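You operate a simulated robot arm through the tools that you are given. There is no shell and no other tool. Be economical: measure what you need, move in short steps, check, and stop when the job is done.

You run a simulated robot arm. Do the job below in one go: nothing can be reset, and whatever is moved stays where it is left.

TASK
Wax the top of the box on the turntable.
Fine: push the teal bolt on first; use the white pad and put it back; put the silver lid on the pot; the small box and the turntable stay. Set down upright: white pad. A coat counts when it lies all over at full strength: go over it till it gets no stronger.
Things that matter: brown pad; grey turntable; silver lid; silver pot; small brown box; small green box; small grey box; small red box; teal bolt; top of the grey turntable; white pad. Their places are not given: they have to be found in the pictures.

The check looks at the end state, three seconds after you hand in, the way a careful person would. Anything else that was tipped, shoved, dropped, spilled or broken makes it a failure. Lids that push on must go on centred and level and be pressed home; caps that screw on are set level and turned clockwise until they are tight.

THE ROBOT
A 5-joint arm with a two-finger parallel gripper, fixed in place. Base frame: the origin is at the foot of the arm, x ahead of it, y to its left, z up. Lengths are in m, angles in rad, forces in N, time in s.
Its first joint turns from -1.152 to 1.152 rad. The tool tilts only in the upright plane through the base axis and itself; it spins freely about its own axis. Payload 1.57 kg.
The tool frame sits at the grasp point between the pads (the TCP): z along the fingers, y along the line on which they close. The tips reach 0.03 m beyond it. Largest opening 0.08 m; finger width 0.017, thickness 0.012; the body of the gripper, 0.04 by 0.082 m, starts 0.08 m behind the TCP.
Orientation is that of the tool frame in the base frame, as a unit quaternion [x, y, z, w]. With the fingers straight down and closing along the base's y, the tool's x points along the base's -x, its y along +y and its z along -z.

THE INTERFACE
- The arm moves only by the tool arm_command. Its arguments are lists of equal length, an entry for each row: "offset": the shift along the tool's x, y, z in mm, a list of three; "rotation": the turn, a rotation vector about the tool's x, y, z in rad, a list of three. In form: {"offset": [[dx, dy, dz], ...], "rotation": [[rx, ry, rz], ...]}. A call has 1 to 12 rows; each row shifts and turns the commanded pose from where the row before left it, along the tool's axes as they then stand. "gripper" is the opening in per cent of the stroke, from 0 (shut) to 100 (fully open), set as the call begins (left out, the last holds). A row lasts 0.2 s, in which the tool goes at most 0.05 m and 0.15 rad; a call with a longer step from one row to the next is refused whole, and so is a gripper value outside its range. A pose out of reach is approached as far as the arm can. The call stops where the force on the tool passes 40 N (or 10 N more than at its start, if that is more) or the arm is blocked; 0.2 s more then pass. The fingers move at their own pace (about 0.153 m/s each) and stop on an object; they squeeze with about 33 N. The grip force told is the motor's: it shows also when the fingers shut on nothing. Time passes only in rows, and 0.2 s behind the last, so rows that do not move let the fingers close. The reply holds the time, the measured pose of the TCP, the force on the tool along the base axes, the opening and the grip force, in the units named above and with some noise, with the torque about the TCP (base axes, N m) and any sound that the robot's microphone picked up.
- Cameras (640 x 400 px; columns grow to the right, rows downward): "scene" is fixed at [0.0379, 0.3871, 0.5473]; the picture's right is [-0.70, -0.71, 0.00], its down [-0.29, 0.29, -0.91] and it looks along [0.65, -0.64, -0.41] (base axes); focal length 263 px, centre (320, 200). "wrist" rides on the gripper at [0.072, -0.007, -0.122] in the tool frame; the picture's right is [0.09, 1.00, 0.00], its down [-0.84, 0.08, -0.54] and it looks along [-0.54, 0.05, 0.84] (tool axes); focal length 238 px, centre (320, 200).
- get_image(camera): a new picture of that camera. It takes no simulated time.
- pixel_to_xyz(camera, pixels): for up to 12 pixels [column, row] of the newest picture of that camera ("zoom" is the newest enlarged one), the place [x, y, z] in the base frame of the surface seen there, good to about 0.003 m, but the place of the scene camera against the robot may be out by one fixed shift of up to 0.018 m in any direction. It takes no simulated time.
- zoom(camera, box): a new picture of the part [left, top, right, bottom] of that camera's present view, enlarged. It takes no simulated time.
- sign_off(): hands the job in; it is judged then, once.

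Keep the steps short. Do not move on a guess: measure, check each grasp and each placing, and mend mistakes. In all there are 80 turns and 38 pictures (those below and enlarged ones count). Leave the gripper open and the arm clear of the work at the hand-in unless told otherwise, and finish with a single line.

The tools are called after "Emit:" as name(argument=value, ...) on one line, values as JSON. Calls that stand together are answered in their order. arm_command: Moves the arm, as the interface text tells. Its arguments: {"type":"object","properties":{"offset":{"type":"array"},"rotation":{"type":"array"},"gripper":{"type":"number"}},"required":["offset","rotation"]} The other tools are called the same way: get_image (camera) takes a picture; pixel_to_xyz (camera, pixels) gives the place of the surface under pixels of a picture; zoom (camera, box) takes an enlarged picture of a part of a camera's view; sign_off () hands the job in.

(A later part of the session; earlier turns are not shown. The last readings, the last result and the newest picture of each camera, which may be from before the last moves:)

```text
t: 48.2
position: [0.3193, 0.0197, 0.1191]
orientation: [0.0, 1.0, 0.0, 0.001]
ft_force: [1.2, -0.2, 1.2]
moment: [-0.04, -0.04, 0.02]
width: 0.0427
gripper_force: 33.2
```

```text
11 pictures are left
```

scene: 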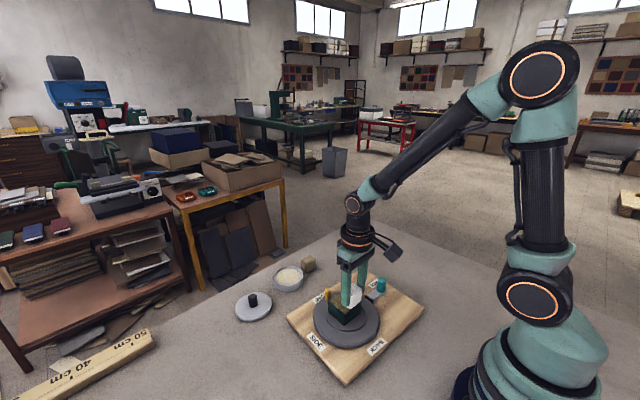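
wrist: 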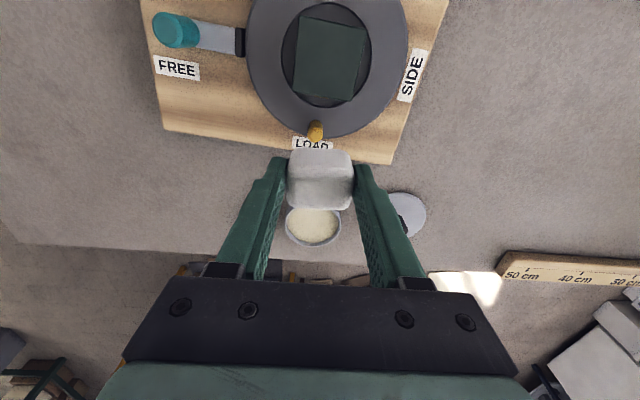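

I lift and check the coat and box position again.

Emit:
arm_command(offset=[[0, 0, -20], [-35, 5, -25], [-35, 5, -20], [0, 0, 0]], rotation=[[0, 0, 0], [0, 0, 0], [0, 0, 0], [0, 0, 0]])

Emit:
zoom(camera="wrist", box=[250, 0, 410, 120])

Emit:
pixel_to_xyz(camera="wrist", pixels=[[332, 60], [315, 125]])

```text
t: 49.2
position: [0.3901, 0.0303, 0.1842]
orientation: [0.0, 1.0, 0.0, 0.0]
ft_force: [0.6, 0.1, -0.4]
moment: [-0.03, -0.01, 0.02]
width: 0.0426
gripper_force: 32.6
```

```text
3.33 times, centred on (330, 60) of wrist
```

zoom: 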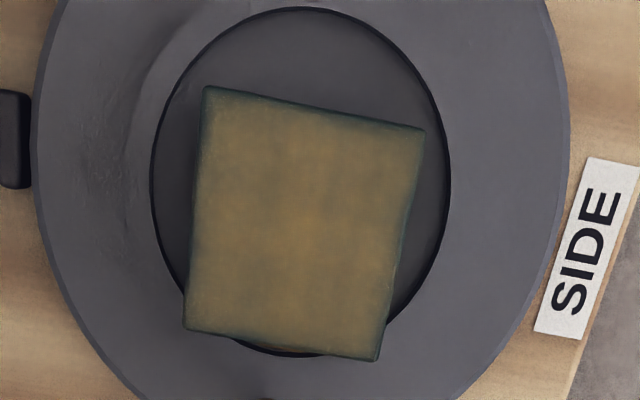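

```text
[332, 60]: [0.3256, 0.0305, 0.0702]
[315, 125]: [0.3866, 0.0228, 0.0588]
```

The coat is clearly stronger now. I measure where the box stands.

Emit:
pixel_to_xyz(camera="zoom", pixels=[[210, 95], [418, 135], [375, 352], [192, 325], [160, 240], [448, 200], [300, 12], [290, 352]])

```text
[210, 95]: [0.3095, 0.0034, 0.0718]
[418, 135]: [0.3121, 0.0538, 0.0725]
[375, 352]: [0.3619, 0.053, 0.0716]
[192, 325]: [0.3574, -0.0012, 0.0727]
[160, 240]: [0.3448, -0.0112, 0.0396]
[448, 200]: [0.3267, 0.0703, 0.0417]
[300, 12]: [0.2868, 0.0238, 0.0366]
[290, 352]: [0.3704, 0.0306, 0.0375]
```

The box sits in a recess with a few mm of play and is now against its +x side, so it can't go further. I'll rub in rows with moderate force, correcting for the slope, and centre the box at the end. I start at the (+x,+y) end.

Emit:
arm_command(offset=[[16, 4, 21], [16, 4, 21], [16, 4, 20], [0, 0, 2], [0, 0, 0.9], [0, 0, 0]], rotation=[[0, 0, 0], [0, 0, 0], [0, 0, 0], [0, 0, 0], [0, 0, 0], [0, 0, 0]])

Emit:
arm_command(offset=[[5, 0, 0.25], [5, 0, 0.25], [5, 0, 0.25], [5, 0, 0.3], [5, 0, 0.3], [4, 0, 0.25]], rotation=[[0, 0, 0], [0, 0, 0], [0, 0, 0], [0, 0, 0], [0, 0, 0], [0, 0, 0]])

```text
t: 50.6
position: [0.3413, 0.0423, 0.1174]
orientation: [0.0, 1.0, 0.0, 0.0]
ft_force: [0.2, 0.2, -0.8]
moment: [-0.04, -0.05, 0.02]
width: 0.0426
gripper_force: 32.8
```

```text
t: 52.0
position: [0.3135, 0.0426, 0.1187]
orientation: [-0.001, 1.0, -0.001, 0.003]
ft_force: [6.5, -0.5, 15.9]
moment: [-0.13, -0.36, 0.05]
width: 0.0426
gripper_force: 33.5
```

16 N at this end, so the load comes from the box meeting the recess wall rather than a slope. I stroke back with a small lift.

Emit:
arm_command(offset=[[-5, 0, -0.5], [-5, 0, -0.2], [-5, 0, -0.1], [-5, 0, -0.1], [-5, 0, 0], [-4, 0, 0]], rotation=[[0, 0, 0], [0, 0, 0], [0, 0, 0], [0, 0, 0], [0, 0, 0], [0, 0, 0]])

Emit:
arm_command(offset=[[0, -4, 0], [0, -4, 0], [0, -4, 0], [5, 0, 0], [5, 0, 0], [5, 0, 0], [5, 0, 0], [5, 0, 0], [4, 0, 0]], rotation=[[0, 0, 0], [0, 0, 0], [0, 0, 0], [0, 0, 0], [0, 0, 0], [0, 0, 0], [0, 0, 0], [0, 0, 0], [0, 0, 0]])

```text
t: 53.4
position: [0.3415, 0.0418, 0.1181]
orientation: [-0.001, 1.0, 0.0, 0.0]
ft_force: [0.1, -0.4, -1.0]
moment: [0.01, 0.03, -0.01]
width: 0.0427
gripper_force: 33.0
```

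```text
t: 55.4
position: [0.3122, 0.0291, 0.1184]
orientation: [0.0, 1.0, 0.0, -0.001]
ft_force: [0.1, 0.0, -0.1]
moment: [0.0, 0.0, -0.03]
width: 0.0427
gripper_force: 32.9
```

Contact was lost. I lower 0.7 mm and stroke +x, then check.

Emit:
arm_command(offset=[[0, 0, 0.5], [0, 0, 0.3], [-5, 0, 0], [-5, 0, 0], [-5, 0, 0]], rotation=[[0, 0, 0], [0, 0, 0], [0, 0, 0], [0, 0, 0], [0, 0, 0]])

Emit:
arm_command(offset=[[-5, 0, 0], [-5, 0, 0], [-5, 0, 0]], rotation=[[0, 0, 0], [0, 0, 0], [0, 0, 0]])

```text
t: 56.6
position: [0.3264, 0.0302, 0.1172]
orientation: [0.001, 1.0, 0.0, 0.001]
ft_force: [-4.6, 1.4, 10.2]
moment: [0.02, 0.18, -0.02]
width: 0.0425
gripper_force: 33.5
```

```text
t: 57.4
position: [0.3419, 0.0304, 0.117]
orientation: [0.0, 1.0, -0.001, 0.0]
ft_force: [-4.5, -2.2, 10.5]
moment: [-0.08, 0.19, -0.02]
width: 0.043
gripper_force: 33.5
```

Steady 10 N now. I continue: back in -x, over to the -y side, and +x again.

Emit:
arm_command(offset=[[5, 0, 0], [5, 0, 0], [5, 0, 0], [5, 0, 0], [5, 0, 0], [4, 0, 0]], rotation=[[0, 0, 0], [0, 0, 0], [0, 0, 0], [0, 0, 0], [0, 0, 0], [0, 0, 0]])

Emit:
arm_command(offset=[[0, -4, 0], [0, -5, 0], [0, -5, 0], [-5, 0, 0], [-5, 0, 0], [-5, 0, 0]], rotation=[[0, 0, 0], [0, 0, 0], [0, 0, 0], [0, 0, 0], [0, 0, 0], [0, 0, 0]])

Emit:
arm_command(offset=[[-5, 0, 0], [-5, 0, 0], [-4, 0, 0]], rotation=[[0, 0, 0], [0, 0, 0], [0, 0, 0]])

```text
t: 58.8
position: [0.315, 0.0287, 0.1176]
orientation: [0.0, 1.0, -0.001, 0.003]
ft_force: [8.5, 1.9, 17.3]
moment: [0.09, -0.41, 0.02]
width: 0.0429
gripper_force: 33.3
```

```text
t: 60.2
position: [0.3277, 0.0154, 0.1169]
orientation: [0.0, 1.0, 0.001, 0.0]
ft_force: [-12.4, -1.5, 33.2]
moment: [0.06, 0.39, 0.05]
width: 0.0427
gripper_force: 33.5
```

```text
t: 60.6
position: [0.3273, 0.0156, 0.1179]
orientation: [0.0, 1.0, 0.0, -0.003]
ft_force: [-5.3, 0.2, 12.7]
moment: [0.07, 0.05, 0.04]
width: 0.0428
gripper_force: 33.4
stopped in row 1: the force on the tool passed its limit (the readings are from after the stop); the commanded pose is now the measured one
```

The force ran up and the move stopped itself; it is 12.7 N now. I raise 0.3 mm, finish this row, then look.

Emit:
arm_command(offset=[[0, 0, -0.3], [-5, 0, 0], [-5, 0, 0], [-4, 0, 0]], rotation=[[0, 0, 0], [0, 0, 0], [0, 0, 0], [0, 0, 0]])

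Emit:
arm_command(offset=[[5, 0, 0.1], [5, 0, 0.1], [5, 0, 0], [5, 0, 0], [5, 0, 0], [3, 0, 0]], rotation=[[0, 0, 0], [0, 0, 0], [0, 0, 0], [0, 0, 0], [0, 0, 0], [0, 0, 0]])

Emit:
arm_command(offset=[[0, 0, -20], [-35, 7, -25], [-41, 7, -20], [0, 0, 0]], rotation=[[0, 0, 0], [0, 0, 0], [0, 0, 0], [0, 0, 0]])

Emit:
zoom(camera="wrist", box=[250, 0, 410, 120])

```text
t: 61.2
position: [0.3293, 0.0156, 0.118]
orientation: [0.0, 1.0, 0.0, -0.006]
ft_force: [-3.7, 1.6, 10.5]
moment: [0.04, -0.05, 0.03]
width: 0.0429
gripper_force: 33.1
stopped in row 2: the force on the tool passed its limit (the readings are from after the stop); the commanded pose is now the measured one
```

```text
t: 62.6
position: [0.3009, 0.0166, 0.1176]
orientation: [0.0, 1.0, -0.001, -0.008]
ft_force: [3.6, 0.2, 6.6]
moment: [0.0, -0.35, 0.0]
width: 0.0429
gripper_force: 32.6
```

```text
t: 63.6
position: [0.3775, 0.0308, 0.1776]
orientation: [0.0, 1.0, -0.001, -0.008]
ft_force: [0.2, -0.1, -0.2]
moment: [0.01, 0.02, 0.0]
width: 0.0428
gripper_force: 33.2
```

```text
3.33 times, centred on (330, 60) of wrist
```

zoom: 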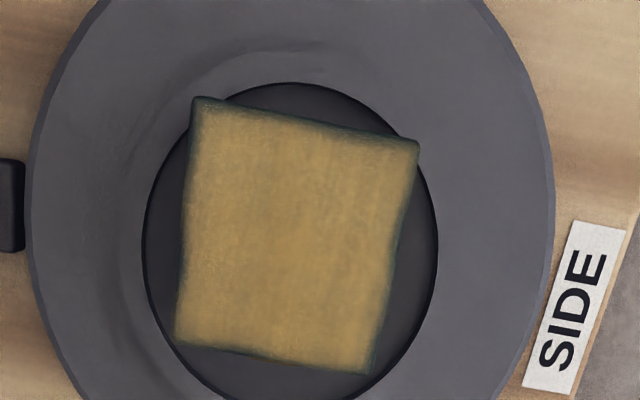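

Much stronger now; the edges still look thinner, especially at -x, +y and -y. I measure the box for the next pass.

Emit:
pixel_to_xyz(camera="zoom", pixels=[[200, 104], [413, 147], [367, 366], [182, 340], [300, 235], [440, 240], [145, 240], [290, 86], [18, 200]])

```text
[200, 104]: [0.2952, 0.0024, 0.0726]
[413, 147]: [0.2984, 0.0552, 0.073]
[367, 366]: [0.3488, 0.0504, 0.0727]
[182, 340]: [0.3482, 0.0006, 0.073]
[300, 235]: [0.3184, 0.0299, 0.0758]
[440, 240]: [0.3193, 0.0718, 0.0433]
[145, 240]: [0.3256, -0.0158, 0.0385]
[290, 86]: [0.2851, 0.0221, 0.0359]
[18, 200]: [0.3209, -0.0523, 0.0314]
```

I correct the small tilt, then start the next pass along the +y edge.

Emit:
arm_command(offset=[[20, 4, 19], [20, 4, 19], [17, 4, 18], [0, 0, 1.5], [0, 0, 1], [0, 0, 0]], rotation=[[0, -0.016, 0], [0, 0, 0], [0, 0, 0], [0, 0, 0], [0, 0, 0], [0, 0, 0]])

```text
t: 65.0
position: [0.3202, 0.0413, 0.1213]
orientation: [0.0, 1.0, 0.0, 0.001]
ft_force: [-0.1, 0.2, 0.1]
moment: [0.0, 0.01, -0.02]
width: 0.0429
gripper_force: 33.2
```

Emit:
arm_command(offset=[[0, 2, 1.5], [0, 0, 1], [0, 0, 0.4], [0, 0, 0]], rotation=[[0, 0, 0], [0, 0, 0], [0, 0, 0], [0, 0, 0]])

```text
t: 66.0
position: [0.3205, 0.0441, 0.1186]
orientation: [0.0, 1.0, 0.001, 0.0]
ft_force: [-0.5, -0.4, -0.8]
moment: [0.01, -0.06, -0.04]
width: 0.0429
gripper_force: 32.6
```

Emit:
arm_command(offset=[[0, 0, 0.6], [0, 0, 0.4], [0, 0, 0]], rotation=[[0, 0, 0], [0, 0, 0], [0, 0, 0]])

```text
t: 66.8
position: [0.3198, 0.0438, 0.1178]
orientation: [0.0, 1.0, 0.0, 0.0]
ft_force: [0.1, -0.2, -0.8]
moment: [-0.03, 0.0, -0.01]
width: 0.0425
gripper_force: 32.7
```

Emit:
arm_command(offset=[[0, 0, 0.4], [0, 0, 0.4], [0, 0, 0]], rotation=[[0, 0, 0], [0, 0, 0], [0, 0, 0]])

```text
t: 67.6
position: [0.3216, 0.0436, 0.118]
orientation: [0.0, 1.0, -0.001, 0.002]
ft_force: [-2.7, 1.8, 6.4]
moment: [-0.01, 0.11, -0.03]
width: 0.0426
gripper_force: 32.8
```

6.4 N. I stroke along the +y edge in both directions.

Emit:
arm_command(offset=[[5, 0, 0], [5, 0, 0], [-5, 0, 0], [-5, 0, 0], [-5, 0, 0], [-5, 0, 0]], rotation=[[0, 0, 0], [0, 0, 0], [0, 0, 0], [0, 0, 0], [0, 0, 0], [0, 0, 0]])

Emit:
arm_command(offset=[[-5, 0, 0], [-5, 0, 0], [5, 0, 0], [5, 0, 0], [5, 0, 0], [5, 0, 0]], rotation=[[0, 0, 0], [0, 0, 0], [0, 0, 0], [0, 0, 0], [0, 0, 0], [0, 0, 0]])

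Emit:
arm_command(offset=[[5, 0, 0], [5, 0, 0], [0, -5, 0], [0, -5, 0]], rotation=[[0, 0, 0], [0, 0, 0], [0, 0, 0], [0, 0, 0]])

```text
t: 69.0
position: [0.3314, 0.0448, 0.118]
orientation: [0.001, 1.0, 0.0, 0.001]
ft_force: [-0.3, -0.3, -0.3]
moment: [-0.02, -0.04, -0.01]
width: 0.0427
gripper_force: 32.8
```

```text
t: 70.4
position: [0.3208, 0.0447, 0.1177]
orientation: [-0.001, 1.0, 0.0, 0.001]
ft_force: [-0.7, 0.5, -0.1]
moment: [0.01, 0.01, -0.03]
width: 0.0428
gripper_force: 32.9
```

```text
t: 71.4
position: [0.3106, 0.0351, 0.118]
orientation: [0.0, 1.0, 0.0, 0.001]
ft_force: [0.9, -0.2, -0.4]
moment: [0.0, -0.01, -0.01]
width: 0.0427
gripper_force: 33.0
```

Contact went light, as the pad pivots a little in the grip. I lower until about 8 N and continue in the middle.

Emit:
arm_command(offset=[[0, 0, 0.4], [0, 0, 0.4], [0, 0, 0]], rotation=[[0, 0, 0], [0, 0, 0], [0, 0, 0]])

Emit:
arm_command(offset=[[0, 4, 0], [0, 4, 0], [-5, 0, 0], [-5, 0, 0], [-5, 0, 0]], rotation=[[0, 0, 0], [0, 0, 0], [0, 0, 0], [0, 0, 0], [0, 0, 0]])

Emit:
arm_command(offset=[[-5, 0, 0], [-5, 0, 0], [-4, 0, 0]], rotation=[[0, 0, 0], [0, 0, 0], [0, 0, 0]])

```text
t: 72.2
position: [0.3112, 0.0336, 0.1168]
orientation: [0.0, 1.0, 0.001, 0.0]
ft_force: [-2.6, 1.6, 8.9]
moment: [0.01, 0.13, -0.01]
width: 0.0425
gripper_force: 32.9
```

```text
t: 73.4
position: [0.3253, 0.0423, 0.1171]
orientation: [0.0, 1.0, 0.0, 0.0]
ft_force: [-2.2, 0.1, 5.2]
moment: [-0.06, 0.1, -0.04]
width: 0.0425
gripper_force: 33.0
```

```text
t: 74.2
position: [0.3404, 0.0426, 0.1161]
orientation: [0.0, 1.0, -0.001, 0.001]
ft_force: [-5.3, -2.9, 13.2]
moment: [-0.22, 0.28, -0.03]
width: 0.0429
gripper_force: 32.9
```

Good contact. I continue with back strokes over the middle and the -y side, keeping the steps short.

Emit:
arm_command(offset=[[5, 0, 0], [5, 0, 0], [5, 0, 0], [5, 0, 0], [5, 0, 0], [4, 0, 0]], rotation=[[0, 0, 0], [0, 0, 0], [0, 0, 0], [0, 0, 0], [0, 0, 0], [0, 0, 0]])

Emit:
arm_command(offset=[[0, -5, 0], [0, -5, 0], [0, -5, 0], [0, -5, 0], [0, -5, 0], [0, -5, 0]], rotation=[[0, 0, 0], [0, 0, 0], [0, 0, 0], [0, 0, 0], [0, 0, 0], [0, 0, 0]])

Emit:
arm_command(offset=[[0, 0, -0.4], [-5, 0, 0], [-5, 0, 0], [-5, 0, 0]], rotation=[[0, 0, 0], [0, 0, 0], [0, 0, 0], [0, 0, 0]])

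```text
t: 75.6
position: [0.3114, 0.0432, 0.1182]
orientation: [0.001, 1.0, 0.0, 0.001]
ft_force: [1.0, -0.6, 2.2]
moment: [-0.03, -0.02, 0.02]
width: 0.0423
gripper_force: 33.2
```

```text
t: 77.0
position: [0.3112, 0.0114, 0.1163]
orientation: [0.001, 1.0, -0.001, 0.001]
ft_force: [1.4, 6.0, 13.4]
moment: [0.37, -0.02, 0.0]
width: 0.0428
gripper_force: 32.8
```

```text
t: 78.0
position: [0.3269, 0.0115, 0.1168]
orientation: [-0.001, 1.0, 0.0, 0.001]
ft_force: [-0.5, 0.4, 0.2]
moment: [0.02, 0.02, 0.05]
width: 0.0427
gripper_force: 32.9
```

Emit:
arm_command(offset=[[0, 0, 0.4], [-5, 0, 0.2], [-5, 0, 0], [-4, 0, 0]], rotation=[[0, 0, 0], [0, 0, 0], [0, 0, 0], [0, 0, 0]])

Emit:
arm_command(offset=[[5, 0, 0], [5, 0, 0], [5, 0, 0], [5, 0, 0], [5, 0, 0], [4, 0, 0]], rotation=[[0, 0, 0], [0, 0, 0], [0, 0, 0], [0, 0, 0], [0, 0, 0], [0, 0, 0]])

Emit:
arm_command(offset=[[0, 5, 0], [0, 5, 0], [0, 5, 0], [0, 5, 0], [0, 5, 0], [0, 5, 0]], rotation=[[0, 0, 0], [0, 0, 0], [0, 0, 0], [0, 0, 0], [0, 0, 0], [0, 0, 0]])

```text
t: 79.0
position: [0.3383, 0.0111, 0.117]
orientation: [-0.001, 1.0, 0.0, 0.001]
ft_force: [-2.5, -0.8, 5.0]
moment: [-0.03, 0.09, -0.03]
width: 0.0428
gripper_force: 32.6
```

```text
t: 80.4
position: [0.3103, 0.0129, 0.1168]
orientation: [0.0, 1.0, -0.001, 0.0]
ft_force: [0.3, -0.8, 0.6]
moment: [0.02, -0.03, 0.0]
width: 0.0428
gripper_force: 33.8
```

```text
t: 81.8
position: [0.3095, 0.0428, 0.1175]
orientation: [0.001, 1.0, 0.0, 0.0]
ft_force: [0.0, 0.2, -0.9]
moment: [0.05, 0.01, 0.01]
width: 0.0425
gripper_force: 33.2
```

The -x strokes run light. I lower 0.5 mm and rub along the -x edge in y, then through the middle.

Emit:
arm_command(offset=[[0, 0, 0.4], [0, 0, 0.3], [0, -5, 0], [0, -5, 0], [0, -5, 0]], rotation=[[0, 0, 0], [0, 0, 0], [0, 0, 0], [0, 0, 0], [0, 0, 0]])

Emit:
arm_command(offset=[[0, -5, 0], [0, -5, 0], [0, -5, 0], [0, 5, 0], [0, 5, 0], [0, 5, 0]], rotation=[[0, 0, 0], [0, 0, 0], [0, 0, 0], [0, 0, 0], [0, 0, 0], [0, 0, 0]])

Emit:
arm_command(offset=[[0, 5, 0], [0, 5, 0], [0, 5, 0], [-5, 0, 0], [-5, 0, 0], [-5, 0, 0]], rotation=[[0, 0, 0], [0, 0, 0], [0, 0, 0], [0, 0, 0], [0, 0, 0], [0, 0, 0]])

```text
t: 83.0
position: [0.3106, 0.028, 0.1173]
orientation: [-0.001, 1.0, 0.0, 0.002]
ft_force: [0.2, 6.0, 15.4]
moment: [0.29, -0.01, 0.04]
width: 0.0428
gripper_force: 32.6
```

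```text
t: 84.4
position: [0.3119, 0.0268, 0.1163]
orientation: [0.0, 1.0, 0.0, 0.001]
ft_force: [2.4, -9.3, 20.7]
moment: [-0.47, -0.17, -0.07]
width: 0.0427
gripper_force: 33.3
```

```text
t: 85.8
position: [0.3247, 0.042, 0.1165]
orientation: [0.0, 1.0, 0.0, 0.0]
ft_force: [-1.9, 0.1, 4.8]
moment: [0.04, 0.15, -0.01]
width: 0.0429
gripper_force: 33.2
```

Now along the +x edge in y, and then I lift to look.

Emit:
arm_command(offset=[[-5, 0, 0.2], [-5, 0, 0], [-5, 0, 0], [0, -5, 0], [0, -5, 0], [0, -5, 0]], rotation=[[0, 0, 0], [0, 0, 0], [0, 0, 0], [0, 0, 0], [0, 0, 0], [0, 0, 0]])

Emit:
arm_command(offset=[[0, -5, 0], [0, -5, 0], [0, -5, 0], [0, 5, 0], [0, 5, 0], [0, 5, 0]], rotation=[[0, 0, 0], [0, 0, 0], [0, 0, 0], [0, 0, 0], [0, 0, 0], [0, 0, 0]])

Emit:
arm_command(offset=[[0, 0, -20], [-20, 0, -25], [-24, 0, -20], [0, 0, 0]], rotation=[[0, 0, 0], [0, 0, 0], [0, 0, 0], [0, 0, 0]])

Emit:
zoom(camera="wrist", box=[250, 0, 410, 120])

```text
t: 87.2
position: [0.3414, 0.0274, 0.1172]
orientation: [0.0, 1.0, 0.0, 0.003]
ft_force: [2.1, 3.9, 8.5]
moment: [0.2, -0.07, 0.02]
width: 0.0426
gripper_force: 33.1
```

```text
t: 88.6
position: [0.3418, 0.0254, 0.1163]
orientation: [0.001, 1.0, 0.0, 0.002]
ft_force: [-1.2, -14.0, 28.5]
moment: [-0.63, 0.11, 0.03]
width: 0.0426
gripper_force: 32.7
```

```text
t: 89.6
position: [0.3832, 0.0266, 0.181]
orientation: [0.0, 1.0, 0.001, 0.0]
ft_force: [0.7, -0.5, -0.2]
moment: [0.0, 0.04, -0.01]
width: 0.0428
gripper_force: 33.0
```

```text
3.33 times, centred on (330, 60) of wrist
```

zoom: 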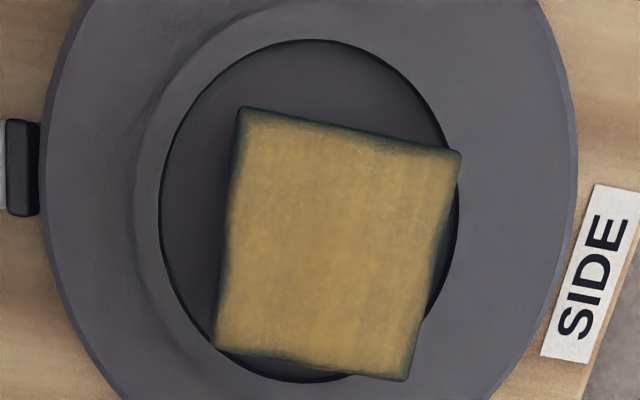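

The middle looks full, but a ~2 mm band at the edges is thinner because the pad's edges are rounded. I measure the box and then rub the edges with more overhang.

Emit:
pixel_to_xyz(camera="zoom", pixels=[[246, 112], [455, 157], [403, 374], [222, 346], [330, 240], [162, 210], [455, 200], [310, 44], [300, 380], [565, 130]])

```text
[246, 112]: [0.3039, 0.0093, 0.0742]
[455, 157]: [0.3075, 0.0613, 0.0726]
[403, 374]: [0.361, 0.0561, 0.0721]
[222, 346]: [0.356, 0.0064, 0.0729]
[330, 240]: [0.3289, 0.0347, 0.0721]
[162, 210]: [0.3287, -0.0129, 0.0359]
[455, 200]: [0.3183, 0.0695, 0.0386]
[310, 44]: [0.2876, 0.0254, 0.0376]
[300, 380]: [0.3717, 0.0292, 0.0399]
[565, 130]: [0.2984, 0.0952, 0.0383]
```

Starting at the +y edge with y≈0.047.

Emit:
arm_command(offset=[[14, 7, 20], [12, 7, 20], [12, 6, 20], [0, 0, 2.5], [0, 0, 1], [0, 0, 0.4], [0, 0, 0]], rotation=[[0, 0, 0], [0, 0, 0], [0, 0, 0], [0, 0, 0], [0, 0, 0], [0, 0, 0], [0, 0, 0]])

Emit:
arm_command(offset=[[0, 0, 0.3], [0, 0, 0.3], [0, 0, 0]], rotation=[[0, 0, 0], [0, 0, 0], [0, 0, 0]])

```text
t: 91.2
position: [0.3466, 0.0469, 0.1159]
orientation: [-0.001, 1.0, 0.0, 0.001]
ft_force: [-0.2, -0.5, -0.3]
moment: [0.01, 0.03, 0.0]
width: 0.0427
gripper_force: 33.1
```

```text
t: 92.0
position: [0.3469, 0.047, 0.116]
orientation: [0.0, 1.0, -0.001, 0.002]
ft_force: [0.3, 0.7, 0.4]
moment: [0.01, 0.0, -0.03]
width: 0.0429
gripper_force: 33.3
```

Emit:
arm_command(offset=[[0, 0, 0.4], [0, 0, 0.4], [0, 0, 0]], rotation=[[0, 0, 0], [0, 0, 0], [0, 0, 0]])

Emit:
arm_command(offset=[[5, 0, 0], [5, 0, 0], [5, 0, 0], [5, 0, 0]], rotation=[[0, 0, 0], [0, 0, 0], [0, 0, 0], [0, 0, 0]])

Emit:
arm_command(offset=[[5, 0, 0], [5, 0, 0], [5, 0, 0], [3, 0, 0]], rotation=[[0, 0, 0], [0, 0, 0], [0, 0, 0], [0, 0, 0]])

```text
t: 92.8
position: [0.3476, 0.0464, 0.1168]
orientation: [0.0, 1.0, -0.001, 0.0]
ft_force: [-2.4, -0.5, 9.0]
moment: [-0.07, 0.11, -0.04]
width: 0.0427
gripper_force: 33.0
```

```text
t: 93.8
position: [0.3277, 0.0459, 0.1163]
orientation: [0.0, 1.0, 0.002, 0.004]
ft_force: [7.8, -1.3, 17.3]
moment: [-0.18, -0.34, 0.08]
width: 0.0425
gripper_force: 33.4
```

```text
t: 94.8
position: [0.3074, 0.047, 0.1161]
orientation: [0.0, 1.0, -0.001, 0.0]
ft_force: [4.8, -1.5, 9.3]
moment: [-0.17, -0.23, 0.03]
width: 0.0426
gripper_force: 33.3
```

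Good contact along +y. Next the -x edge, moving in -y.

Emit:
arm_command(offset=[[0, -5, 0], [0, -5, 0], [0, -5, -0.1], [0, -5, 0]], rotation=[[0, 0, 0], [0, 0, 0], [0, 0, 0], [0, 0, 0]])

Emit:
arm_command(offset=[[0, -5, 0], [0, -5, -0.1], [0, -5, 0], [0, -4, 0]], rotation=[[0, 0, 0], [0, 0, 0], [0, 0, 0], [0, 0, 0]])

Emit:
arm_command(offset=[[-5, 0, -0.1], [-5, 0, 0], [-5, 0, 0], [-5, 0, 0]], rotation=[[0, 0, 0], [0, 0, 0], [0, 0, 0], [0, 0, 0]])

Emit:
arm_command(offset=[[-5, 0, 0], [-5, 0, 0], [-5, 0, 0], [-5, 0, 0]], rotation=[[0, 0, 0], [0, 0, 0], [0, 0, 0], [0, 0, 0]])

```text
t: 95.8
position: [0.309, 0.0272, 0.1159]
orientation: [-0.001, 1.0, 0.0, 0.002]
ft_force: [-0.7, 9.8, 22.8]
moment: [0.33, 0.01, 0.03]
width: 0.0427
gripper_force: 32.6
```

```text
t: 96.8
position: [0.3079, 0.0083, 0.1152]
orientation: [0.0, 1.0, 0.0, 0.001]
ft_force: [2.5, 4.7, 13.2]
moment: [0.08, -0.27, 0.05]
width: 0.0428
gripper_force: 32.5
```

```text
t: 97.8
position: [0.328, 0.0082, 0.1169]
orientation: [-0.001, 1.0, 0.0, 0.001]
ft_force: [-0.5, -0.2, -0.2]
moment: [-0.02, 0.02, -0.01]
width: 0.0427
gripper_force: 33.2
```

```text
t: 98.8
position: [0.3474, 0.0093, 0.1162]
orientation: [0.0, 1.0, 0.0, 0.001]
ft_force: [0.2, -0.7, -0.5]
moment: [0.02, 0.03, 0.0]
width: 0.0429
gripper_force: 32.6
```

The -y edge had no contact. I lower here and redo it toward -x and back.

Emit:
arm_command(offset=[[0, 0, 0.4], [0, 0, 0.4], [0, 0, 0]], rotation=[[0, 0, 0], [0, 0, 0], [0, 0, 0]])

Emit:
arm_command(offset=[[5, 0, 0.1], [5, 0, 0], [5, 0, 0], [5, 0, 0]], rotation=[[0, 0, 0], [0, 0, 0], [0, 0, 0], [0, 0, 0]])

Emit:
arm_command(offset=[[5, 0, 0], [5, 0, 0], [5, 0, 0], [4, 0, 0]], rotation=[[0, 0, 0], [0, 0, 0], [0, 0, 0], [0, 0, 0]])

```text
t: 99.6
position: [0.3489, 0.0082, 0.1151]
orientation: [0.0, 1.0, 0.0, 0.002]
ft_force: [-5.3, -0.8, 17.7]
moment: [0.03, 0.26, 0.04]
width: 0.0426
gripper_force: 33.4
```

```text
t: 100.6
position: [0.328, 0.0075, 0.1157]
orientation: [0.0, 1.0, 0.001, 0.003]
ft_force: [7.4, 1.3, 13.8]
moment: [0.15, -0.28, -0.01]
width: 0.0427
gripper_force: 33.1
```

```text
t: 101.6
position: [0.3096, 0.0079, 0.1156]
orientation: [0.0, 1.0, 0.0, 0.0]
ft_force: [5.0, 1.4, 9.5]
moment: [0.11, -0.22, -0.06]
width: 0.0425
gripper_force: 32.9
```

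Good. Now back along the -x edge in +y, and then the +x side.

Emit:
arm_command(offset=[[0, 5, 0], [0, 5, 0], [0, 5, -0.1], [0, 5, 0]], rotation=[[0, 0, 0], [0, 0, 0], [0, 0, 0], [0, 0, 0]])

Emit:
arm_command(offset=[[0, 5, 0], [0, 5, 0], [0, 5, 0], [0, 4, 0]], rotation=[[0, 0, 0], [0, 0, 0], [0, 0, 0], [0, 0, 0]])

Emit:
arm_command(offset=[[-5, 0, 0.2], [-5, 0, 0], [-5, 0, 0], [-5, 0, 0]], rotation=[[0, 0, 0], [0, 0, 0], [0, 0, 0], [0, 0, 0]])

Emit:
arm_command(offset=[[-5, 0, 0], [-5, 0, 0], [-5, 0, 0], [-5, 0, 0]], rotation=[[0, 0, 0], [0, 0, 0], [0, 0, 0], [0, 0, 0]])

```text
t: 102.6
position: [0.3096, 0.0287, 0.1169]
orientation: [0.0, 1.0, 0.0, -0.001]
ft_force: [-0.2, -0.9, 1.5]
moment: [-0.1, 0.0, 0.04]
width: 0.0426
gripper_force: 32.6
```

```text
t: 103.6
position: [0.3116, 0.0472, 0.1147]
orientation: [-0.001, 1.0, 0.0, 0.001]
ft_force: [-0.9, -4.1, 5.7]
moment: [-0.15, 0.06, -0.01]
width: 0.0428
gripper_force: 33.2
```

```text
t: 104.6
position: [0.3303, 0.049, 0.1148]
orientation: [0.0, 1.0, 0.0, 0.001]
ft_force: [-7.3, -0.4, 17.2]
moment: [-0.11, 0.4, -0.09]
width: 0.0426
gripper_force: 33.2
```

```text
t: 105.6
position: [0.3508, 0.0485, 0.1151]
orientation: [0.0, 1.0, 0.001, 0.001]
ft_force: [-1.0, 1.0, 3.8]
moment: [0.04, 0.07, -0.01]
width: 0.0426
gripper_force: 32.7
```

Now the +x edge in -y and back, and then a look.

Emit:
arm_command(offset=[[0, -5, 0.2], [0, -5, 0], [0, -5, 0], [0, -5, 0]], rotation=[[0, 0, 0], [0, 0, 0], [0, 0, 0], [0, 0, 0]])

Emit:
arm_command(offset=[[0, -5, 0], [0, -5, 0], [0, -5, 0], [0, -4, 0]], rotation=[[0, 0, 0], [0, 0, 0], [0, 0, 0], [0, 0, 0]])

Emit:
arm_command(offset=[[0, 5, 0], [0, 5, 0], [0, 5, 0], [0, 5, 0]], rotation=[[0, 0, 0], [0, 0, 0], [0, 0, 0], [0, 0, 0]])

Emit:
arm_command(offset=[[0, 0, -20], [-15, 0, -25], [-17, 0, -20], [0, 0, 0]], rotation=[[0, 0, 0], [0, 0, 0], [0, 0, 0], [0, 0, 0]])

Emit:
zoom(camera="wrist", box=[250, 0, 410, 120])

```text
t: 106.6
position: [0.3495, 0.0276, 0.1156]
orientation: [-0.001, 1.0, 0.001, 0.002]
ft_force: [1.0, 4.5, 9.2]
moment: [0.17, 0.0, -0.02]
width: 0.0427
gripper_force: 32.8
```

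```text
t: 107.6
position: [0.3507, 0.0088, 0.115]
orientation: [0.0, 1.0, 0.0, 0.003]
ft_force: [2.1, 9.2, 24.0]
moment: [0.56, -0.05, -0.02]
width: 0.0428
gripper_force: 33.1
```

```text
t: 108.6
position: [0.3495, 0.0275, 0.1136]
orientation: [0.0, 1.0, 0.001, 0.002]
ft_force: [0.1, -14.1, 31.2]
moment: [-0.69, 0.05, 0.03]
width: 0.0428
gripper_force: 33.2
```

```text
t: 109.6
position: [0.3803, 0.0273, 0.1802]
orientation: [0.0, 1.0, 0.001, 0.0]
ft_force: [-0.2, 0.0, -0.6]
moment: [-0.02, 0.02, -0.01]
width: 0.0425
gripper_force: 33.2
```

```text
3.33 times, centred on (330, 60) of wrist
```

zoom: 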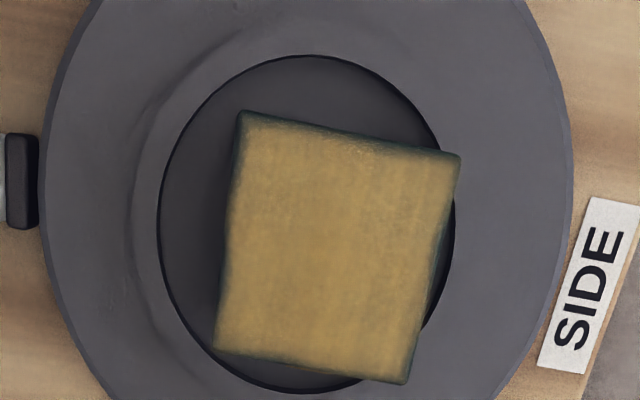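

The picture no longer changes: the coat is at full strength and the thin dark rim is just the edge rounding. I measure the box to centre it again.

Emit:
pixel_to_xyz(camera="zoom", pixels=[[246, 117], [455, 160], [403, 376], [222, 348], [162, 210], [450, 200], [310, 60], [300, 388]])

```text
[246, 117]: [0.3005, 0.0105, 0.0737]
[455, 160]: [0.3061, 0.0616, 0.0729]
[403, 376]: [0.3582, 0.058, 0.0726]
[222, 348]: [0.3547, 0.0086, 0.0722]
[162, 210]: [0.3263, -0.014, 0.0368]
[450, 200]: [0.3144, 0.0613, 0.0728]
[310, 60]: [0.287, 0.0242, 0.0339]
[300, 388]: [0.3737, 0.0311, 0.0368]
```

The box centre is (0.330,0.0347); originally it was (0.327,0.027). I press in the middle and drag it 7 mm in -y and 2 mm in -x.

Emit:
arm_command(offset=[[16, 3, 21], [16, 3, 20], [16, 2, 20], [0, 0, 2], [0, 0, 0.4], [0, 0, 0.4], [0, 0, 0]], rotation=[[0, 0, 0], [0, 0, 0], [0, 0, 0], [0, 0, 0], [0, 0, 0], [0, 0, 0], [0, 0, 0]])

```text
t: 111.2
position: [0.3343, 0.0362, 0.116]
orientation: [0.0, 1.0, 0.001, 0.0]
ft_force: [-0.2, -0.5, -0.3]
moment: [-0.02, 0.01, 0.02]
width: 0.0425
gripper_force: 32.8
```

Emit:
arm_command(offset=[[0, 0, 0.6], [0, 0, 0.5], [0, 0, 0]], rotation=[[0, 0, 0], [0, 0, 0], [0, 0, 0]])

```text
t: 112.0
position: [0.3332, 0.036, 0.115]
orientation: [0.0, 1.0, -0.001, 0.001]
ft_force: [-1.8, 1.8, 10.1]
moment: [0.07, 0.11, -0.01]
width: 0.0429
gripper_force: 33.0
```

10 N. I drag, lift and look from the scene camera.

Emit:
arm_command(offset=[[0.6, -2, 0], [0.6, -2, 0], [0.6, -2, 0], [0.6, -1.5, 0], [0, 0, -10], [0, 0, -30], [-40, 0, -20], [-40, 0, 0], [-40, -20, 0], [-30, -30, 0], [0, 0, 0]], rotation=[[0, 0, 0], [0, 0, 0], [0, 0, 0], [0, 0, 0], [0, 0, 0], [0, 0, 0], [0, 0, 0], [0, 0, 0], [0, 0, 0], [0, 0, 0], [0, 0, 0]])

Emit:
zoom(camera="scene", box=[220, 230, 440, 390])

```text
t: 114.4
position: [0.4789, -0.021, 0.1755]
orientation: [0.0, 1.0, 0.0, 0.001]
ft_force: [0.0, 0.0, -1.0]
moment: [-0.03, 0.01, -0.01]
width: 0.0427
gripper_force: 32.1
```

```text
2.50 times, centred on (330, 310) of scene
```

zoom: 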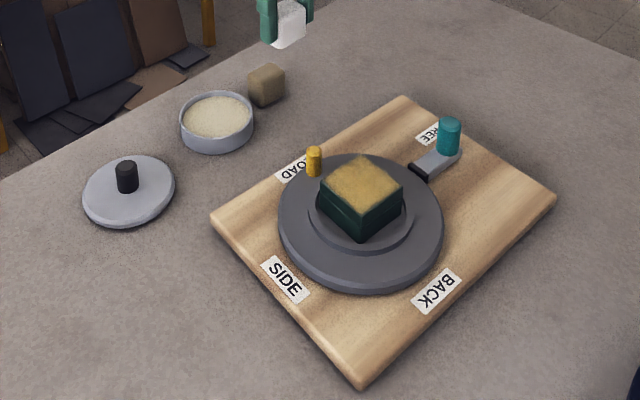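

The board and the box are back at their original pixels. The coat near the left corner looks thinner, so I zoom tightly on the box.

Emit:
zoom(camera="scene", box=[320, 280, 368, 316])

```text
11.11 times, centred on (344, 298) of scene
```

zoom: 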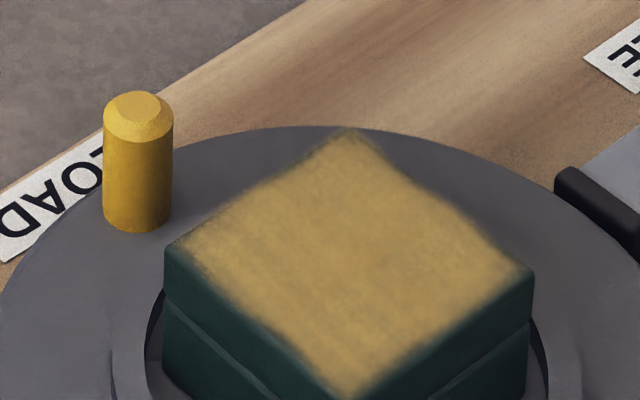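

The tight view shows the middles of the +y, -x and -y edges still thin. I rub along every edge once more with more overhang, as a batch of short strokes, then look.

Emit:
arm_command(offset=[[30, 14.2, 0], [30, 14.2, 0], [30, 14.2, 0], [30, 14.2, 25], [30, 14.2, 30], [0, 0, 0]], rotation=[[0, 0, 0], [0, 0, 0], [0, 0, 0], [0, 0, 0], [0, 0, 0], [0, 0, 0]])

Emit:
arm_command(offset=[[0, 0, 4], [0, 0, 1.3], [-4, 0, 0], [-4, 0, 0], [-4, 0, 0], [4, 0, 0], [4, 0, 0], [4, 0, 0], [4, 0, 0], [4, 0, 0], [4, 0, 0]], rotation=[[0, 0, 0], [0, 0, 0], [0, 0, 0], [0, 0, 0], [0, 0, 0], [0, 0, 0], [0, 0, 0], [0, 0, 0], [0, 0, 0], [0, 0, 0], [0, 0, 0]])

Emit:
arm_command(offset=[[-4, 0, 0.2], [-4, 0, 0], [-4, 0, 0], [-4, 0, 0], [-4, 0, 0], [-4, 0, 0], [4, 0, 0], [4, 0, 0], [4, 0, 0]], rotation=[[0, 0, 0], [0, 0, 0], [0, 0, 0], [0, 0, 0], [0, 0, 0], [0, 0, 0], [0, 0, 0], [0, 0, 0], [0, 0, 0]])

Emit:
arm_command(offset=[[0, 0, -6], [23, -21.5, 0], [0, 0, 5], [0, 0, 1.2], [0, 4, 0], [0, 4, 0], [0, 4, 0], [0, -4, 0], [0, -4, 0], [0, -4, 0], [0, -4, 0], [0, -4, 0]], rotation=[[0, 0, 0], [0, 0, 0], [0, 0, 0], [0, 0, 0], [0, 0, 0], [0, 0, 0], [0, 0, 0], [0, 0, 0], [0, 0, 0], [0, 0, 0], [0, 0, 0], [0, 0, 0]])

Emit:
arm_command(offset=[[0, -4, 0], [0, 4, 0.1], [0, 4, 0], [0, 4, 0], [0, 4, 0], [0, 4, 0], [0, 4, 0], [0, -4, 0], [0, -4, 0], [0, -4, 0]], rotation=[[0, 0, 0], [0, 0, 0], [0, 0, 0], [0, 0, 0], [0, 0, 0], [0, 0, 0], [0, 0, 0], [0, 0, 0], [0, 0, 0], [0, 0, 0]])

Emit:
arm_command(offset=[[0, 0, -6], [-22, -22.5, 0], [0, 0, 5], [0, 0, 1.2], [-4, 0, 0], [-4, 0, 0], [-4, 0, 0], [4, 0, 0], [4, 0, 0], [4, 0, 0], [4, 0, 0], [4, 0, 0]], rotation=[[0, 0, 0], [0, 0, 0], [0, 0, 0], [0, 0, 0], [0, 0, 0], [0, 0, 0], [0, 0, 0], [0, 0, 0], [0, 0, 0], [0, 0, 0], [0, 0, 0], [0, 0, 0]])

Emit:
arm_command(offset=[[4, 0, 0], [-4, 0, 0.1], [-4, 0, 0], [-4, 0, 0], [-4, 0, 0], [-4, 0, 0], [-4, 0, 0], [4, 0, 0], [4, 0, 0], [4, 0, 0]], rotation=[[0, 0, 0], [0, 0, 0], [0, 0, 0], [0, 0, 0], [0, 0, 0], [0, 0, 0], [0, 0, 0], [0, 0, 0], [0, 0, 0], [0, 0, 0]])

Emit:
arm_command(offset=[[0, 0, -10], [-40, 0, -25], [-40, 10, -20], [-40, 10, 0], [-30, 0, 0], [0, 0, 0]], rotation=[[0, 0, 0], [0, 0, 0], [0, 0, 0], [0, 0, 0], [0, 0, 0], [0, 0, 0]])

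Emit:
zoom(camera="scene", box=[320, 280, 368, 316])

```text
t: 115.8
position: [0.3307, 0.0508, 0.1159]
orientation: [0.0, 1.0, 0.0, 0.002]
ft_force: [0.6, 1.0, -0.4]
moment: [-0.01, -0.01, 0.0]
width: 0.0429
gripper_force: 32.9
```

```text
t: 116.5
position: [0.3324, 0.0515, 0.1148]
orientation: [-0.002, 1.0, 0.0, 0.0]
ft_force: [-4.1, -0.2, 11.2]
moment: [-0.12, 0.08, -0.04]
width: 0.0427
gripper_force: 33.4
stopped in row 3: the force on the tool passed its limit (the readings are from after the stop); the commanded pose is now the measured one
```

```text
t: 117.2
position: [0.3385, 0.0507, 0.1153]
orientation: [-0.001, 1.0, -0.001, -0.003]
ft_force: [-4.1, -0.6, 11.0]
moment: [-0.1, 0.02, 0.0]
width: 0.0428
gripper_force: 33.2
stopped in row 3: the force on the tool passed its limit (the readings are from after the stop); the commanded pose is now the measured one
```

```text
t: 119.8
position: [0.3154, 0.022, 0.1139]
orientation: [-0.002, 1.0, 0.0, -0.004]
ft_force: [-0.7, 4.7, 8.8]
moment: [0.23, -0.13, 0.1]
width: 0.0426
gripper_force: 33.2
```

```text
t: 121.5
position: [0.3161, 0.0414, 0.1144]
orientation: [-0.003, 1.0, 0.0, -0.003]
ft_force: [-3.8, 0.0, 10.1]
moment: [-0.02, 0.06, -0.01]
width: 0.043
gripper_force: 33.0
stopped in row 8: the force on the tool passed its limit (the readings are from after the stop); the commanded pose is now the measured one
```

```text
t: 122.6
position: [0.3394, 0.019, 0.1133]
orientation: [-0.003, 1.0, 0.0, -0.004]
ft_force: [-4.2, -0.8, 11.1]
moment: [0.05, 0.05, 0.07]
width: 0.0427
gripper_force: 32.9
stopped in row 5: the force on the tool passed its limit (the readings are from after the stop); the commanded pose is now the measured one
```

```text
t: 124.2
position: [0.356, 0.0197, 0.1132]
orientation: [-0.002, 1.0, 0.0, -0.007]
ft_force: [-3.6, -0.4, 10.4]
moment: [0.01, 0.25, 0.07]
width: 0.043
gripper_force: 32.6
stopped in row 7: the force on the tool passed its limit (the readings are from after the stop); the commanded pose is now the measured one
```

```text
t: 125.6
position: [0.5066, 0.0418, 0.1678]
orientation: [-0.003, 1.0, -0.001, -0.007]
ft_force: [0.7, -0.4, -1.2]
moment: [0.02, 0.02, 0.01]
width: 0.0427
gripper_force: 33.4
```

```text
11.11 times, centred on (344, 298) of scene
```

zoom: 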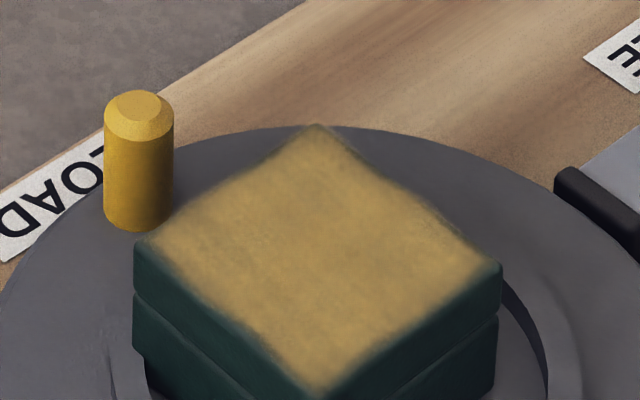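

It's better, but the +y and -x edges are still a little thin. Strokes toward -x and -y hold steady force, so I use only those, lifting between strokes.

Emit:
arm_command(offset=[[32.4, 2.2, 0], [32.3, 2.2, 0], [32.3, 2.2, 0], [32.3, 2.2, 25], [32.3, 2.2, 25], [0, 0, 0]], rotation=[[0, 0, 0], [0, 0, 0], [0, 0, 0], [0, 0, 0], [0, 0, 0], [0, 0, 0]])

Emit:
arm_command(offset=[[0, 0, 4], [0, 0, 1], [0, 0, 0.4], [4, 0, 0], [4, 0, 0], [4, 0, 0], [4, 0, 0], [4, 0, 0], [4, 0, 0], [4, 0, 0], [0, 0, -5.4]], rotation=[[0, 0, 0], [0, 0, 0], [0, 0, 0], [0, 0, 0], [0, 0, 0], [0, 0, 0], [0, 0, 0], [0, 0, 0], [0, 0, 0], [0, 0, 0], [0, 0, 0]])

Emit:
arm_command(offset=[[-24, 1, 0], [0, 0, 4.5], [0, 0, 1.4], [4, 0, 0], [4, 0, 0], [4, 0, 0], [4, 0, 0], [4, 0, 0], [4, 0, 0]], rotation=[[0, 0, 0], [0, 0, 0], [0, 0, 0], [0, 0, 0], [0, 0, 0], [0, 0, 0], [0, 0, 0], [0, 0, 0], [0, 0, 0]])

Emit:
arm_command(offset=[[0, 0, -5.9], [13, -10, 0], [0, 0, 4.5], [0, 0, 1.2], [0, -4, 0], [0, -4, 0], [0, -4, 0], [0, -4, 0], [0, -4, 0], [0, -4, 0], [0, -4, 0]], rotation=[[0, 0, 0], [0, 0, 0], [0, 0, 0], [0, 0, 0], [0, 0, 0], [0, 0, 0], [0, 0, 0], [0, 0, 0], [0, 0, 0], [0, 0, 0], [0, 0, 0]])

Emit:
arm_command(offset=[[0, 0, -5.7], [0, 26, 0], [0, 0, 4.5], [0, 0, 1.4], [0, -4, 0], [0, -4, 0], [0, -4, 0], [0, -4, 0], [0, -4, 0], [0, -4, 0], [0, -4, 0]], rotation=[[0, 0, 0], [0, 0, 0], [0, 0, 0], [0, 0, 0], [0, 0, 0], [0, 0, 0], [0, 0, 0], [0, 0, 0], [0, 0, 0], [0, 0, 0], [0, 0, 0]])

Emit:
arm_command(offset=[[0, 0, -5.9], [-38, -11, 0], [0, 0, 4.5], [0, 0, 1.2], [4, 0, 0], [4, 0, 0], [4, 0, 0], [4, 0, 0], [4, 0, 0], [4, 0, 0], [4, 0, 0]], rotation=[[0, 0, 0], [0, 0, 0], [0, 0, 0], [0, 0, 0], [0, 0, 0], [0, 0, 0], [0, 0, 0], [0, 0, 0], [0, 0, 0], [0, 0, 0], [0, 0, 0]])

Emit:
arm_command(offset=[[0, 0, -10], [-36, 10, -25], [-40, 10, -20], [-40, 8, 0], [-40, 0, 0], [0, 0, 0]], rotation=[[0, 0, 0], [0, 0, 0], [0, 0, 0], [0, 0, 0], [0, 0, 0], [0, 0, 0]])

Emit:
zoom(camera="scene", box=[312, 274, 376, 322])

Emit:
pixel_to_xyz(camera="zoom", pixels=[[320, 200], [300, 180], [340, 220]])

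```text
t: 127.0
position: [0.3432, 0.0526, 0.1216]
orientation: [-0.003, 1.0, 0.0, -0.006]
ft_force: [-0.1, -0.3, -0.2]
moment: [0.03, 0.02, -0.01]
width: 0.0426
gripper_force: 33.1
```

```text
t: 129.4
position: [0.3154, 0.0501, 0.1184]
orientation: [-0.003, 1.0, -0.002, -0.009]
ft_force: [0.7, -0.3, 0.0]
moment: [0.01, 0.01, 0.02]
width: 0.0425
gripper_force: 33.2
```

```text
t: 131.4
position: [0.3172, 0.0509, 0.1129]
orientation: [-0.002, 1.0, 0.0, -0.006]
ft_force: [8.2, -0.2, 16.6]
moment: [-0.09, -0.6, 0.01]
width: 0.0427
gripper_force: 32.6
```

```text
t: 133.8
position: [0.3033, 0.0133, 0.114]
orientation: [-0.002, 1.0, -0.001, -0.006]
ft_force: [1.8, 3.3, 7.0]
moment: [0.2, -0.25, 0.04]
width: 0.0426
gripper_force: 32.8
```

```text
t: 136.2
position: [0.3028, 0.011, 0.1136]
orientation: [-0.003, 1.0, 0.0, -0.007]
ft_force: [1.1, 0.7, 4.2]
moment: [0.1, -0.16, 0.02]
width: 0.0431
gripper_force: 32.9
```

```text
t: 138.6
position: [0.3133, 0.0002, 0.1138]
orientation: [-0.003, 1.0, 0.0, -0.007]
ft_force: [-0.6, -0.1, -0.8]
moment: [0.0, -0.03, 0.01]
width: 0.0427
gripper_force: 33.1
```

```text
t: 140.0
position: [0.4726, 0.0293, 0.1672]
orientation: [-0.003, 1.0, 0.0, -0.007]
ft_force: [-0.3, 0.8, -0.1]
moment: [-0.02, 0.0, -0.03]
width: 0.0429
gripper_force: 32.8
```

```text
8.33 times, centred on (344, 298) of scene
```

zoom: 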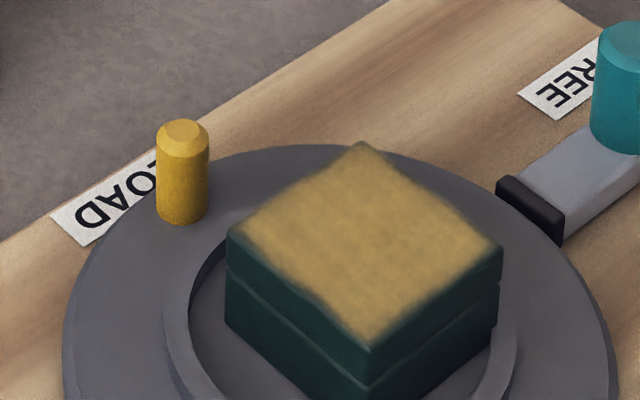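

```text
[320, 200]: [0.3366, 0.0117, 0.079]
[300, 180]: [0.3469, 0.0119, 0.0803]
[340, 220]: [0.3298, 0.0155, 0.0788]
```

The coat now reaches the edges. By the pixels, the box sits about 7.5 mm to -y of its original spot. Next I press in the middle and drag it +y by 8 mm, lift, straighten the tool, carry the pad home to (0.546,-0.149), set it down, release and go over the lid.

Emit:
arm_command(offset=[[36.5, -2.2, 0], [36.5, -2.2, 0], [36.5, -2.2, 25], [36, -2.2, 25], [0, 0, 4], [0, 0, 1], [0, 0, 0.5], [0, 0, 0.5], [0, 0, 0]], rotation=[[0, 0, 0], [0, 0, 0], [0, 0, 0], [0, 0, 0], [0, 0, 0], [0, 0, 0], [0, 0, 0], [0, 0, 0], [0, 0, 0]])

Emit:
arm_command(offset=[[0, 2, 0], [0, 2, 0], [0, 2, 0], [0, 2, 0], [0, 0, -10], [0, 0, -30], [0, 0, -20], [0, 0, 0]], rotation=[[0, 0, 0], [0, 0, 0], [0, 0, 0], [0, 0, 0], [0, 0, 0], [0, 0, 0], [0, -0.013, 0], [0, 0, 0]])

Emit:
arm_command(offset=[[-31.3, -25.2, 0], [-31.3, -25.2, 0], [-31.3, -25.2, 0], [-31.3, -25.2, 0], [-31.3, -25.2, 0], [-31.3, -25.2, 0], [-31.2, -25.2, 0], [0, 0, 0]], rotation=[[0, 0, 0], [0, 0, 0], [0, 0, 0], [0, 0, 0], [0, 0, 0], [0, 0, 0], [0, 0, 0], [0, 0, 0]])

Emit:
zoom(camera="scene", box=[220, 230, 440, 390])

```text
t: 142.0
position: [0.3256, 0.0196, 0.1123]
orientation: [-0.003, 1.0, 0.0, -0.004]
ft_force: [-0.4, 2.2, 25.9]
moment: [0.08, -0.11, 0.01]
width: 0.0428
gripper_force: 32.5
```

```text
t: 143.8
position: [0.3273, 0.0264, 0.1724]
orientation: [-0.003, 1.0, 0.001, -0.001]
ft_force: [0.2, -0.1, -0.5]
moment: [0.01, -0.01, -0.01]
width: 0.0425
gripper_force: 32.9
```

```text
t: 145.6
position: [0.5451, -0.1496, 0.1737]
orientation: [-0.003, 1.0, 0.0, 0.0]
ft_force: [-0.5, 0.2, -0.4]
moment: [0.01, -0.02, -0.02]
width: 0.0426
gripper_force: 33.1
```

```text
2.50 times, centred on (330, 310) of scene
5 turns are left
```

zoom: 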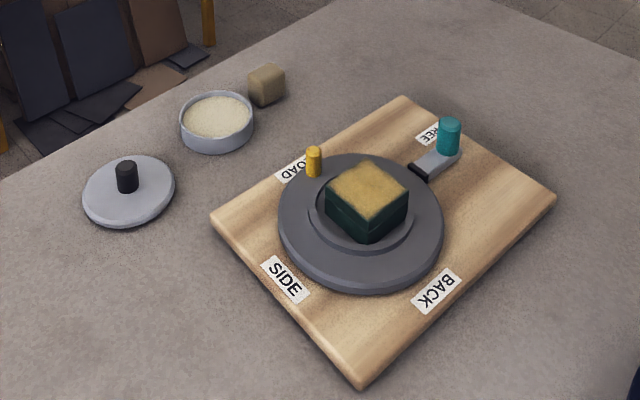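

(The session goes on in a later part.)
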